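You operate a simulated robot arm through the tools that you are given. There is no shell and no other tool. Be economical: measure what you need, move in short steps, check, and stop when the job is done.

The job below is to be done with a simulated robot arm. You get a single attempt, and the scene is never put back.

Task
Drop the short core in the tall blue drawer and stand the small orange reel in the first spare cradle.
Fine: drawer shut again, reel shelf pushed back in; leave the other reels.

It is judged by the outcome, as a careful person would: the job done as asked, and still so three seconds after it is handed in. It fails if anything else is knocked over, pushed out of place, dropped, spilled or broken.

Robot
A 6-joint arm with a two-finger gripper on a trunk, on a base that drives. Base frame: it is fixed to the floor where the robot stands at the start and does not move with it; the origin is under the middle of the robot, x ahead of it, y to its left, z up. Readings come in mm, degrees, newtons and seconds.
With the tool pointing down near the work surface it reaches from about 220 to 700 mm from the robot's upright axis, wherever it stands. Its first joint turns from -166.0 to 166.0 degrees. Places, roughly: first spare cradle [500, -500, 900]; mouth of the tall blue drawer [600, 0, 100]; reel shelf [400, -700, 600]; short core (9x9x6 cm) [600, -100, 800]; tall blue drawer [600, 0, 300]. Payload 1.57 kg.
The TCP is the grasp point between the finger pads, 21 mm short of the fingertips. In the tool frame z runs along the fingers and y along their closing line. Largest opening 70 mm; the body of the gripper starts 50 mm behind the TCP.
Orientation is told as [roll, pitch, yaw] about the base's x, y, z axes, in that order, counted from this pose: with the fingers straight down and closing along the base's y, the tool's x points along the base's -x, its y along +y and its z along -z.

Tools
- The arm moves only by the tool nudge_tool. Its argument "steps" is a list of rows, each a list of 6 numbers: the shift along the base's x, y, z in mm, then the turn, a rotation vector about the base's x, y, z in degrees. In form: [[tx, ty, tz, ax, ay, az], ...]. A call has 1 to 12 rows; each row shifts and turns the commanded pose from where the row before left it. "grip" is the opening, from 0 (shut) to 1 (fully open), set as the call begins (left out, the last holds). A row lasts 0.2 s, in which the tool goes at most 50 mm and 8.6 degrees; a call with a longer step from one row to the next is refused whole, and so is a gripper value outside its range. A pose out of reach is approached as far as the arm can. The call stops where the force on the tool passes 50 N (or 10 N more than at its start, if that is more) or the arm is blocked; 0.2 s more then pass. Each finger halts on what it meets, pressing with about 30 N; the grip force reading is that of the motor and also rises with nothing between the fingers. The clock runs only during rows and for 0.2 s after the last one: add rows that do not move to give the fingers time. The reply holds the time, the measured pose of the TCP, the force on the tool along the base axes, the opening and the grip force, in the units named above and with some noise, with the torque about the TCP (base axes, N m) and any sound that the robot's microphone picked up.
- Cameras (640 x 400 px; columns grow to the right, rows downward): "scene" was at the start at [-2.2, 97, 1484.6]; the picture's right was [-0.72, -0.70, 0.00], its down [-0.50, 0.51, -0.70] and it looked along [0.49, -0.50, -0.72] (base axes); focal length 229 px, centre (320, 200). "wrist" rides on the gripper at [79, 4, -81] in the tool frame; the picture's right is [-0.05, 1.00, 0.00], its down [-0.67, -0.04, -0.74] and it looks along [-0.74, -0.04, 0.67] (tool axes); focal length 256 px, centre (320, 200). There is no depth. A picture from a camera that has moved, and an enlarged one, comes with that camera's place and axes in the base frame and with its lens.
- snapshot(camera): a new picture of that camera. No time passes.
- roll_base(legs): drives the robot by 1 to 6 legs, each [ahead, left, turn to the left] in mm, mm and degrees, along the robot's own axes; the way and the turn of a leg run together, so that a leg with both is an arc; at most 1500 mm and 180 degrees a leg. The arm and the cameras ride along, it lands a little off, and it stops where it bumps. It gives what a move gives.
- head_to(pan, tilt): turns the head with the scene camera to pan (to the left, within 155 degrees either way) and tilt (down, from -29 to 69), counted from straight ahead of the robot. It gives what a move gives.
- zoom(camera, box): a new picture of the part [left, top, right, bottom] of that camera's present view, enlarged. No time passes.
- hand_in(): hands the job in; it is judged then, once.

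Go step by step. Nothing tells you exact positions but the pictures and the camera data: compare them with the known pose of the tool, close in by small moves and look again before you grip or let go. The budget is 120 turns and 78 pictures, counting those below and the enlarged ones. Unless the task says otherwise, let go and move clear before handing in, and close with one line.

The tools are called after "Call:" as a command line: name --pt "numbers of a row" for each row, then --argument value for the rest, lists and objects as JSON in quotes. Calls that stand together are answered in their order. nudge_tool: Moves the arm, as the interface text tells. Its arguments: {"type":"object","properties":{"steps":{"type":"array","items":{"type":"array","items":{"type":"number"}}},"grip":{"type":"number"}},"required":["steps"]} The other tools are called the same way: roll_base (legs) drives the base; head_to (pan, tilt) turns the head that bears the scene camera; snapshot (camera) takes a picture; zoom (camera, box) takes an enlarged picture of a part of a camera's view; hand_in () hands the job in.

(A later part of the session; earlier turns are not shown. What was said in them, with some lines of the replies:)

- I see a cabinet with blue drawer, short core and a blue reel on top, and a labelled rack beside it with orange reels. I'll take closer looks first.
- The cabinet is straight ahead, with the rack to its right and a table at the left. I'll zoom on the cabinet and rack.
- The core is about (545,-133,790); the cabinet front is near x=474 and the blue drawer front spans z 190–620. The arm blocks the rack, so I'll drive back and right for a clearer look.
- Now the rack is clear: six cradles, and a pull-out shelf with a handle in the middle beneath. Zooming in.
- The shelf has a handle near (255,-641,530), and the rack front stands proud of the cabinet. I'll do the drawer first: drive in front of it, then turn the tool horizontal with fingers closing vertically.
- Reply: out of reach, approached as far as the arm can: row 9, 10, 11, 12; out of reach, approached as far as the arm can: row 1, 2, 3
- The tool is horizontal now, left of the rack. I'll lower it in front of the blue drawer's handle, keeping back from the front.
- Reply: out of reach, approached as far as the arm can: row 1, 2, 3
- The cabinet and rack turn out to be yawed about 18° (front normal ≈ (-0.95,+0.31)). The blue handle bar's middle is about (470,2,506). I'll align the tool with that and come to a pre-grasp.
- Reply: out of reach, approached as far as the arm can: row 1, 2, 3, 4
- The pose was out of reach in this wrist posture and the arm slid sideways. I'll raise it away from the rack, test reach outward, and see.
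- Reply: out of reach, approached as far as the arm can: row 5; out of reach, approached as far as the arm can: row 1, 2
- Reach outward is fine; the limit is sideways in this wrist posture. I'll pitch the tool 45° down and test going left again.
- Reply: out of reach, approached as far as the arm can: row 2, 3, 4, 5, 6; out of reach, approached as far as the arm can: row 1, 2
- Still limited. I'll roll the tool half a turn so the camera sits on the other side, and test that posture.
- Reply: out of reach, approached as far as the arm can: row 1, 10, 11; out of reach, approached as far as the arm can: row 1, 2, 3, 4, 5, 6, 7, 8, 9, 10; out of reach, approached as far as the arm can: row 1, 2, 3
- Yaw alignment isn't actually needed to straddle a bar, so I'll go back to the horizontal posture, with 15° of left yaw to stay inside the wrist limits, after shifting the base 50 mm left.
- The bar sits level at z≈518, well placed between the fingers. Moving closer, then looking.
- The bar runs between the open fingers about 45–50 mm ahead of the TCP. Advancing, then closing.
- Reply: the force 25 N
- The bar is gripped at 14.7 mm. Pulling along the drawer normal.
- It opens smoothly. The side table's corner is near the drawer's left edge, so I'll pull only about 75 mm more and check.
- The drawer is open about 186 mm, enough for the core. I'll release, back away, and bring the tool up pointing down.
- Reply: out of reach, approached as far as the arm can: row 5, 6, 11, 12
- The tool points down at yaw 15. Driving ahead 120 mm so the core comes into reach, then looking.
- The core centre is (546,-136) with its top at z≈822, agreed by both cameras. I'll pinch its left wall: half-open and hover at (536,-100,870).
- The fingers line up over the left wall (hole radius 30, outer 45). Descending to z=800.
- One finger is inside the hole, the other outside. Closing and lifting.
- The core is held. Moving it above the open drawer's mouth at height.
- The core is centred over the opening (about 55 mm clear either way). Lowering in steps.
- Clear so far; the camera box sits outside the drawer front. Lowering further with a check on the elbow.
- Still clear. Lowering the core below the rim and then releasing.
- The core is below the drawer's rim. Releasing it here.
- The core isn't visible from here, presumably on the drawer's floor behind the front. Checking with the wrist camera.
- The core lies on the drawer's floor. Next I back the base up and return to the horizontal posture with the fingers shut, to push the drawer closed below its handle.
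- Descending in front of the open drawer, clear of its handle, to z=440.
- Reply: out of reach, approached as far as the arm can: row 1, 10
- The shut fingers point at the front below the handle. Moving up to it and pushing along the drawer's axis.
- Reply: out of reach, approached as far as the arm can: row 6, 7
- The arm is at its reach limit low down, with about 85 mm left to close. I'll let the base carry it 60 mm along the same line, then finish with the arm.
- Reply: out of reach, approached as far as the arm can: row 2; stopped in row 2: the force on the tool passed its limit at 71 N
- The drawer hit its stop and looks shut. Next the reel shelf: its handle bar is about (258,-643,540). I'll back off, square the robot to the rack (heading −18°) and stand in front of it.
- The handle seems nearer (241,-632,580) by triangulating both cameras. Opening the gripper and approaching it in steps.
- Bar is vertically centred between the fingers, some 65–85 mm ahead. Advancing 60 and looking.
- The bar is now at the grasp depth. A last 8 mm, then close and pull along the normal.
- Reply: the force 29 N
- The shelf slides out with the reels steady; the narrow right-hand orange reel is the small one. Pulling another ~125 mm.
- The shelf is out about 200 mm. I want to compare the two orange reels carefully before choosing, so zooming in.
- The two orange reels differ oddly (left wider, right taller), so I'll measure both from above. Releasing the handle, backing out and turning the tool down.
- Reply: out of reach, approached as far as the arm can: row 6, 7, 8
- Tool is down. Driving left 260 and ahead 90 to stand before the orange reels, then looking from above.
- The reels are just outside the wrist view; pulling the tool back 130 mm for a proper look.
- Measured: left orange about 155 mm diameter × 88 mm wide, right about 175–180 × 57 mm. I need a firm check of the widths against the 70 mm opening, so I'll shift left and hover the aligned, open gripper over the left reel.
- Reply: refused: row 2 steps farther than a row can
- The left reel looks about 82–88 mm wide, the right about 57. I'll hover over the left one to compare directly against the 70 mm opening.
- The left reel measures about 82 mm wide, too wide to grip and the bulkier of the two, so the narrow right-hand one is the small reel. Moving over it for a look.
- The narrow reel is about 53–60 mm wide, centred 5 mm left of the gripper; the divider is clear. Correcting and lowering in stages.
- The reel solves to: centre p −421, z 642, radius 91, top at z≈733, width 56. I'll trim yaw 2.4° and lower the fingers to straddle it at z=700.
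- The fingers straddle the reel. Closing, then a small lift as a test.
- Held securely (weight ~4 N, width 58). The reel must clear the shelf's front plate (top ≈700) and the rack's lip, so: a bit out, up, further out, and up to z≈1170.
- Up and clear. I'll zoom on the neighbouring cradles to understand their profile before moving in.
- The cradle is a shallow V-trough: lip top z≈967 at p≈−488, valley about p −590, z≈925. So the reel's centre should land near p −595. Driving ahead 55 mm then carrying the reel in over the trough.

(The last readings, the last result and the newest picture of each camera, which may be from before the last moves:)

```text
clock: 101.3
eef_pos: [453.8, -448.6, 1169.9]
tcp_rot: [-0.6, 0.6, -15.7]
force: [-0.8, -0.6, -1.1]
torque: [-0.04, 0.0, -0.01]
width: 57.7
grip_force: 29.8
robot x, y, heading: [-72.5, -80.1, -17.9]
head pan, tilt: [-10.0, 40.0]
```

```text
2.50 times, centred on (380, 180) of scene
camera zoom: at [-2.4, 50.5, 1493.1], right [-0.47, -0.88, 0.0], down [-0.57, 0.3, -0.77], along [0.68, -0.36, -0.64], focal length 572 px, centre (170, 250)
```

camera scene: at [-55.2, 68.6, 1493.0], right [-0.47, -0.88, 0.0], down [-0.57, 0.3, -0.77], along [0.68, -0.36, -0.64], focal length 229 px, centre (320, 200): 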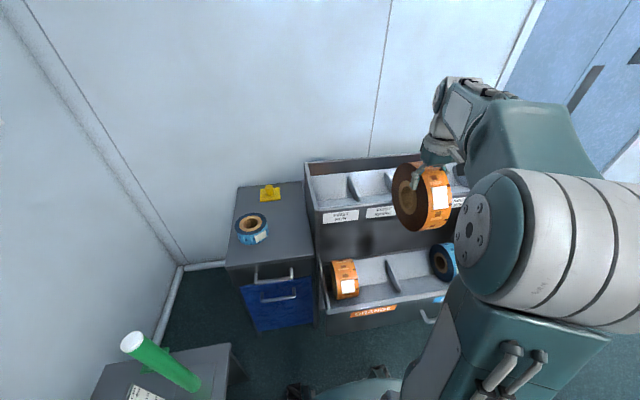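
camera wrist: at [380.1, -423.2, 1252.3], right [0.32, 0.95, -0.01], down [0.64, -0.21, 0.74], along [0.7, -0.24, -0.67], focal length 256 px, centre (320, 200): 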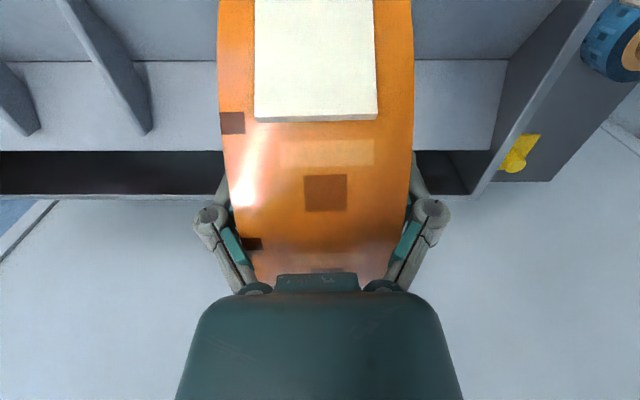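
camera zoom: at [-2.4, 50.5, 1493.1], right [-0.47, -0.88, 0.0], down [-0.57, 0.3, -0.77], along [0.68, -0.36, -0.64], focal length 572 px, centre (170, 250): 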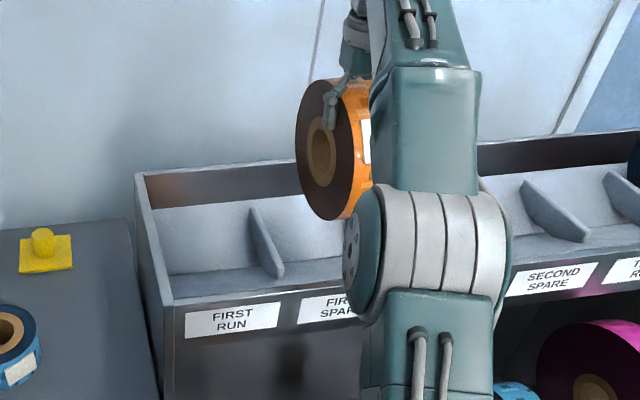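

Two wrist views fix the valley at p −615, z≈900 with ~27° boards, so the reel's centre goes to p −613, z≈1002 (TCP p −598, z≈1060). Moving 28 mm further in and lowering to just above.

Call:
nudge_tool --pt "26.6 -8.7 -10 0 0 0" --pt "0 0 -25 0 0 0" --pt "0 0 -25 0 0 0" --pt "0 0 -25 0 0 0"

Call:
zoom --camera "scene" --box '[280, 140, 440, 270]'

```text
clock: 102.3
eef_pos: [471.4, -449.9, 1078.5]
tcp_rot: [-0.5, 0.5, -15.8]
force: [0.8, -1.1, -2.9]
torque: [-0.01, 0.01, -0.03]
width: 57.7
grip_force: 30.0
out of reach, approached as far as the arm can: row 1
robot x, y, heading: [-69.1, -72.8, -17.8]
head pan, tilt: [-10.0, 40.0]
```

```text
3.08 times, centred on (360, 205) of scene
camera zoom: at [-2.2, 51.3, 1493.0], right [-0.47, -0.88, 0.0], down [-0.57, 0.3, -0.76], along [0.68, -0.36, -0.64], focal length 704 px, centre (197, 185)
```

zoom: 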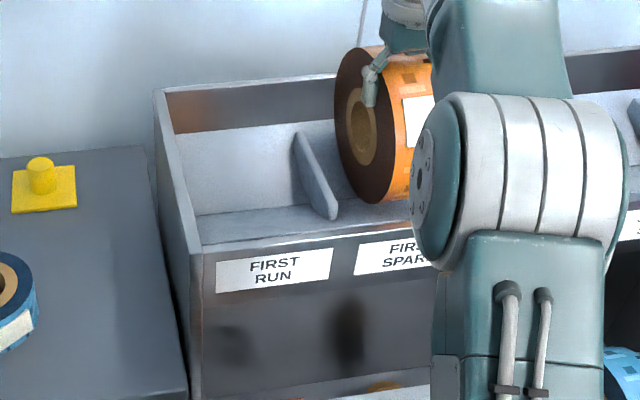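

Nearly there: TCP at p −587, s −282, z 1078. A small correction of 11 mm inward and 5 mm right while lowering.

Call:
nudge_tool --pt "9 -8 -4 0 0 0" --pt "0 0 -4 0 0 0"

Call:
nudge_tool --pt "0 0 -4 0 0 0" --pt "0 0 -3 0 0 0"

```text
clock: 102.9
eef_pos: [479.2, -458.5, 1071.2]
tcp_rot: [-0.5, 0.6, -15.6]
force: [0.2, -0.7, -3.3]
torque: [0.05, 0.05, 0.0]
width: 57.8
grip_force: 30.2
robot x, y, heading: [-70.6, -73.3, -17.7]
head pan, tilt: [-10.0, 40.0]
```

```text
clock: 103.5
eef_pos: [478.5, -459.2, 1064.4]
tcp_rot: [-0.5, 0.5, -15.7]
force: [1.3, 0.5, -2.9]
torque: [0.05, 0.03, 0.0]
width: 57.6
grip_force: 29.5
robot x, y, heading: [-72.6, -74.0, -17.8]
head pan, tilt: [-10.0, 40.0]
```

Well placed (p −597, s −289). Lowering in small steps until the trough takes the weight.

Call:
nudge_tool --pt "0 0 -3 0 0 0" --pt "0 0 -3 0 0 0"

Call:
nudge_tool --pt "0 0 -3 0 0 0"

Call:
nudge_tool --pt "0 0 -3 0 0 0"

```text
clock: 104.1
eef_pos: [479.4, -459.6, 1061.1]
tcp_rot: [-0.7, 0.3, -15.8]
force: [-5.9, 1.5, 20.3]
torque: [-0.09, -0.53, -0.16]
width: 57.9
grip_force: 29.7
robot x, y, heading: [-72.9, -72.6, -17.9]
head pan, tilt: [-10.0, 40.0]
```

```text
clock: 104.5
eef_pos: [477.6, -457.3, 1060.8]
tcp_rot: [-0.8, 0.0, -15.7]
force: [-5.7, -1.1, 41.4]
torque: [-0.13, -0.41, -0.29]
width: 57.9
grip_force: 29.9
robot x, y, heading: [-70.2, -70.7, -17.8]
head pan, tilt: [-10.0, 40.0]
```

```text
clock: 105.0
eef_pos: [478.7, -459.6, 1060.5]
tcp_rot: [-0.7, -0.3, -15.8]
force: [-10.7, 5.7, 13.4]
torque: [0.4, 0.38, -0.16]
width: 58.0
grip_force: 29.8
robot x, y, heading: [-73.8, -73.3, -17.9]
head pan, tilt: [-10.0, 40.0]
stopped in row 1: the force on the tool passed its limit at 52 N (the readings are from after the stop); the commanded pose is now the measured one
```

Contact exactly where predicted, with little side force: it is seated. Opening and checking.

Call:
nudge_tool --pt "0 0 0 0 0 0" --pt "0 0 0 0 0 0" --pt "0 0 0 0 0 0" --grip 1

Call:
nudge_tool --pt "0 0 10 0 0 0" --pt "0 0 25 0 0 0" --pt "0 0 35 0 0 0" --pt "0 0 40 0 0 0"

Call:
snapshot --camera "wrist"

```text
clock: 105.8
eef_pos: [480.1, -459.4, 1057.9]
tcp_rot: [-0.8, -0.2, -15.8]
force: [0.0, -0.9, 0.2]
torque: [0.0, 0.05, -0.01]
width: 70.0
grip_force: 0.0
robot x, y, heading: [-69.8, -69.9, -17.7]
head pan, tilt: [-10.0, 40.0]
```

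```text
clock: 106.8
eef_pos: [470.1, -451.4, 1161.8]
tcp_rot: [-0.8, 0.1, -15.7]
force: [0.2, -0.3, -0.5]
torque: [-0.02, -0.03, 0.02]
width: 70.0
grip_force: 0.0
out of reach, approached as far as the arm can: row 4
robot x, y, heading: [-69.9, -75.6, -17.9]
head pan, tilt: [-10.0, 40.0]
```

```text
10 pictures are left
camera wrist: at [394.1, -424.8, 1241.0], right [0.32, 0.95, -0.01], down [0.63, -0.21, 0.75], along [0.7, -0.25, -0.67], focal length 256 px, centre (320, 200)
```

wrist: 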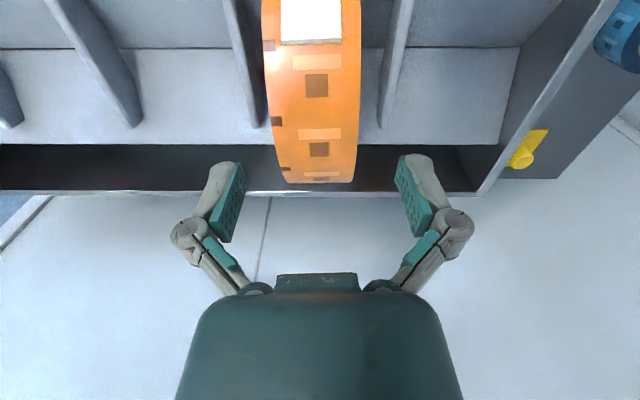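

The reel stands in the First Spare cradle between its fins. Now retracting, driving back to the shelf handle and turning the tool horizontal to push the shelf in.

Call:
nudge_tool --pt "-30 10 0 0 0 2.5" --pt "-38 12 0 0 0 2.5" --pt "-38 12 0 0 0 2.5" --pt "-38 12 0 0 0 2.5" --pt "-38 12 0 0 0 2.5"

Call:
roll_base --legs '[[-146, 0, 0], [0, -401, 0]]'

Call:
nudge_tool --pt "3 8 -22 4.37 -4.86 -4.62" --pt "3 8 -22 4.37 -4.86 -4.62" --pt "3 8 -22 4.37 -4.86 -4.62" --pt "3 8 -22 4.37 -4.86 -4.62" --pt "3 8 -22 4.37 -4.86 -4.62" --pt "3 8 -22 4.37 -4.86 -4.62" --pt "3 8 -22 4.37 -4.86 -4.62" --pt "3 8 -22 4.37 -4.86 -4.62" --pt "3 8 -22 4.37 -4.86 -4.62" --pt "3 8 -22 4.37 -4.86 -4.62" --pt "3 8 -22 4.37 -4.86 -4.62" --pt "3 8 -22 4.37 -4.86 -4.62" --grip 0

Call:
nudge_tool --pt "0 0 0 4.37 -4.86 -4.62" --pt "0 0 0 4.37 -4.86 -4.62" --pt "0 0 0 4.37 -4.86 -4.62"

```text
clock: 108.0
eef_pos: [286.5, -392.9, 1158.7]
tcp_rot: [-0.8, -0.1, -3.1]
force: [-0.2, 1.3, -0.7]
torque: [-0.02, 0.0, 0.01]
width: 69.9
grip_force: 0.0
robot x, y, heading: [-73.4, -73.4, -18.0]
head pan, tilt: [-10.0, 40.0]
```

```text
clock: 111.5
eef_pos: [25.7, -723.2, 1161.1]
tcp_rot: [-0.9, 0.0, -3.2]
force: [0.1, 0.0, 0.0]
torque: [-0.05, -0.01, 0.0]
width: 70.0
grip_force: 0.1
robot x, y, heading: [-331.6, -407.4, -18.1]
head pan, tilt: [-10.0, 40.0]
```

```text
clock: 114.1
eef_pos: [59.9, -632.8, 896.7]
tcp_rot: [73.7, -11.9, -77.7]
force: [-0.2, 1.0, 0.7]
torque: [-0.01, 0.02, 0.0]
width: 0.0
grip_force: 28.5
robot x, y, heading: [-335.2, -405.6, -18.1]
head pan, tilt: [-10.0, 40.0]
```

```text
clock: 114.9
eef_pos: [59.7, -632.9, 895.5]
tcp_rot: [89.3, 0.3, -93.3]
force: [-0.5, -0.6, 0.2]
torque: [0.01, 0.0, -0.06]
width: 0.1
grip_force: 28.4
robot x, y, heading: [-332.3, -410.0, -17.9]
head pan, tilt: [-10.0, 40.0]
```

Horizontal again. Backing clear of the shelf's front plate, then lowering to z≈650, above the handle bar.

Call:
nudge_tool --pt "-20 20 -20 0 0 0" --pt "-20 25 -30 0 0 0" --pt "0 5 -45 0 0 0" --pt "0 0 -45 0 0 0" --pt "0 0 -45 0 0 0" --pt "0 0 -45 0 0 0" --pt "0 0 -15 0 0 0"

Call:
snapshot --camera "wrist"

```text
clock: 116.5
eef_pos: [24.4, -587.2, 645.0]
tcp_rot: [89.2, 0.2, -93.2]
force: [0.2, -0.8, 0.2]
torque: [0.0, -0.01, 0.03]
width: 0.0
grip_force: 28.8
out of reach, approached as far as the arm can: row 2
robot x, y, heading: [-332.5, -408.3, -17.6]
head pan, tilt: [-10.0, 40.0]
```

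```text
9 pictures are left
camera wrist: at [-51.4, -504.1, 649.9], right [0.01, -0.06, 1.0], down [-0.78, -0.62, -0.03], along [0.62, -0.78, -0.05], focal length 256 px, centre (320, 200)
```

wrist: 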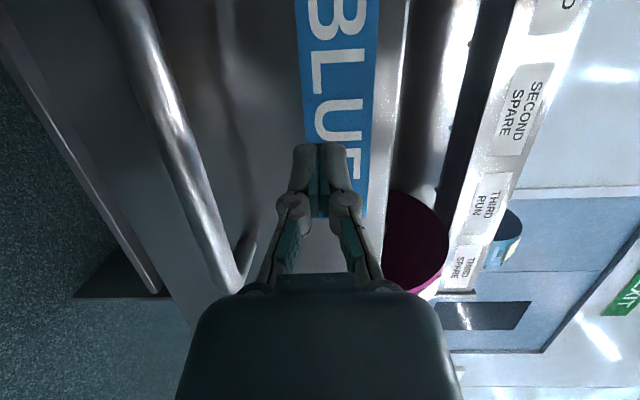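

The closed fingers face the plate at the BLUE label, clear of the bar. Pushing the shelf in gently.

Call:
nudge_tool --pt "14 -4.6 -2 0 0 0" --pt "14 -4.6 -2 0 0 0" --pt "14 -4.6 0 0 0 0" --pt "14 -4.6 0 0 0 0" --pt "14 -4.6 0 0 0 0" --pt "14 -4.6 0 0 0 0" --pt "14 -4.6 0 0 0 0" --pt "14 -4.6 0 0 0 0" --pt "14 -4.6 0 0 0 0" --pt "14 -4.6 0 0 0 0"

Call:
zoom --camera "scene" --box '[190, 120, 480, 310]'

```text
clock: 118.7
eef_pos: [166.7, -634.3, 640.7]
tcp_rot: [89.2, 0.2, -93.3]
force: [-0.8, -0.4, 0.4]
torque: [-0.02, 0.02, -0.05]
width: 0.0
grip_force: 28.1
robot x, y, heading: [-331.8, -409.6, -17.7]
head pan, tilt: [-10.0, 40.0]
```

```text
2.11 times, centred on (335, 215) of scene
camera zoom: at [-265.1, -282.7, 1493.0], right [-0.47, -0.88, 0.0], down [-0.57, 0.3, -0.77], along [0.68, -0.36, -0.64], focal length 482 px, centre (288, 168)
```

zoom: 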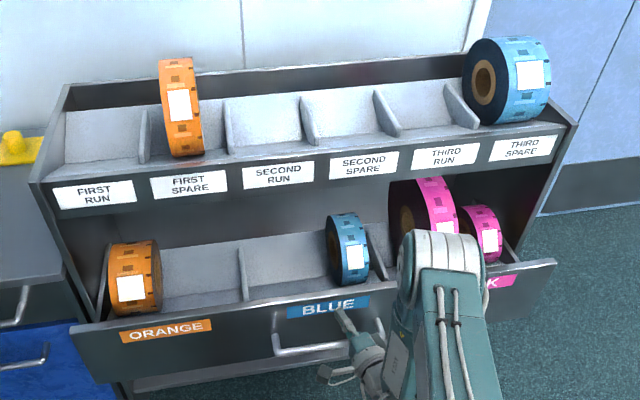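

The reel stands in First Spare; the shelf is halfway in. Continuing until it meets its stop.

Call:
nudge_tool --pt "14 -4.6 0 0 0 0" --pt "14 -4.6 0 0 0 0" --pt "14 -4.6 0 0 0 0" --pt "14 -4.6 0 0 0 0" --pt "14 -4.6 0 0 0 0" --pt "10 -3.2 0 0 0 0" --pt "6 -2 0 0 0 0" --pt "5 -1.6 0 0 0 0" --pt "5 -1.6 0 0 0 0" --pt "5 -1.6 0 0 0 0"

Call:
zoom --camera "scene" --box '[190, 120, 480, 310]'

```text
clock: 120.4
eef_pos: [248.1, -662.4, 638.0]
tcp_rot: [89.1, 0.3, -93.1]
force: [-9.8, 3.7, 4.2]
torque: [-0.08, -0.18, -0.02]
width: 0.3
grip_force: 28.5
robot x, y, heading: [-334.0, -407.9, -18.2]
head pan, tilt: [-10.0, 40.0]
stopped in row 8: the force on the tool passed its limit at 62 N (the readings are from after the stop); the commanded pose is now the measured one
```

```text
2.11 times, centred on (335, 215) of scene
camera zoom: at [-266.0, -282.3, 1493.0], right [-0.47, -0.88, 0.0], down [-0.57, 0.3, -0.77], along [0.68, -0.36, -0.64], focal length 482 px, centre (288, 168)
```

zoom: 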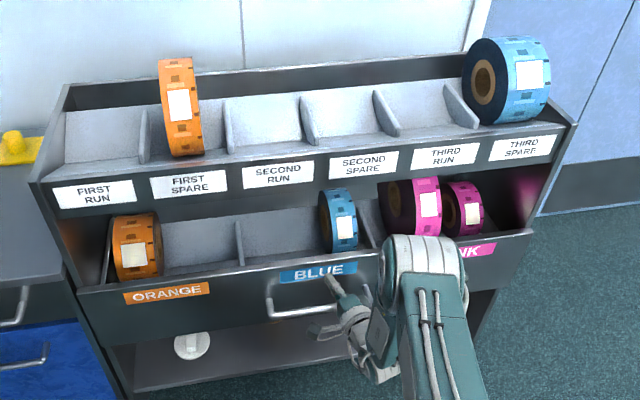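

The shelf hit its stop and its labels sit where they were at the start. Retracting, then a last check of drawer, shelf and reels.

Call:
nudge_tool --pt "-30 9 0 0 0 0" --pt "-35 11 0 0 0 0" --pt "-35 11 0 0 0 0"

Call:
roll_base --legs '[[-150, 0, 0]]'

Call:
snapshot --camera "scene"

Call:
zoom --camera "scene" --box '[120, 130, 320, 300]'

```text
clock: 121.2
eef_pos: [150.5, -632.5, 640.8]
tcp_rot: [89.2, 0.3, -93.2]
force: [-0.4, -0.3, -0.3]
torque: [-0.02, 0.0, -0.01]
width: 0.0
grip_force: 28.6
robot x, y, heading: [-332.7, -407.7, -17.8]
head pan, tilt: [-10.0, 40.0]
```

```text
clock: 122.6
eef_pos: [5.2, -584.1, 640.4]
tcp_rot: [89.1, 0.5, -93.3]
force: [0.4, -0.1, -0.2]
torque: [0.01, 0.0, 0.01]
width: 0.0
grip_force: 29.0
robot x, y, heading: [-476.3, -362.2, -18.1]
head pan, tilt: [-10.0, 40.0]
```

```text
6 pictures are left
camera scene: at [-409.4, -236.2, 1493.0], right [-0.47, -0.88, 0.0], down [-0.57, 0.3, -0.77], along [0.68, -0.36, -0.64], focal length 229 px, centre (320, 200)
```

scene: 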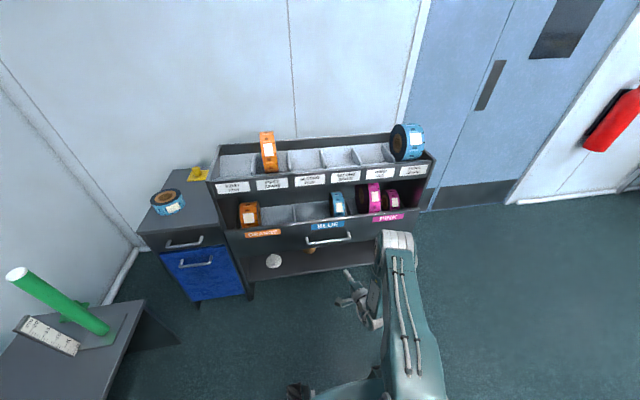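

```text
2.35 times, centred on (220, 215) of scene
camera zoom: at [-409.4, -236.2, 1493.0], right [-0.47, -0.88, 0.0], down [-0.57, 0.3, -0.77], along [0.68, -0.36, -0.64], focal length 539 px, centre (555, 165)
```

zoom: 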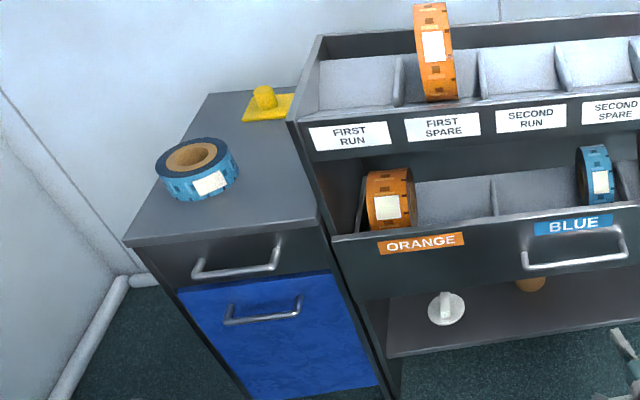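

Everything checks out in the last pictures. The drawer is shut with the core inside, the small orange reel stands in First Spare, the shelf is pushed in, and the other things are in place, so I'm handing in.

Call:
hand_in

```text
The job is handed in.
```

The short core is in the tall blue drawer, which is shut again. The narrow orange reel stands in the First Spare cradle, and the reel shelf is pushed back in. I took the narrow reel as the small one: the other orange reel is smaller across, but at about 82 mm wide it's too wide to grip.
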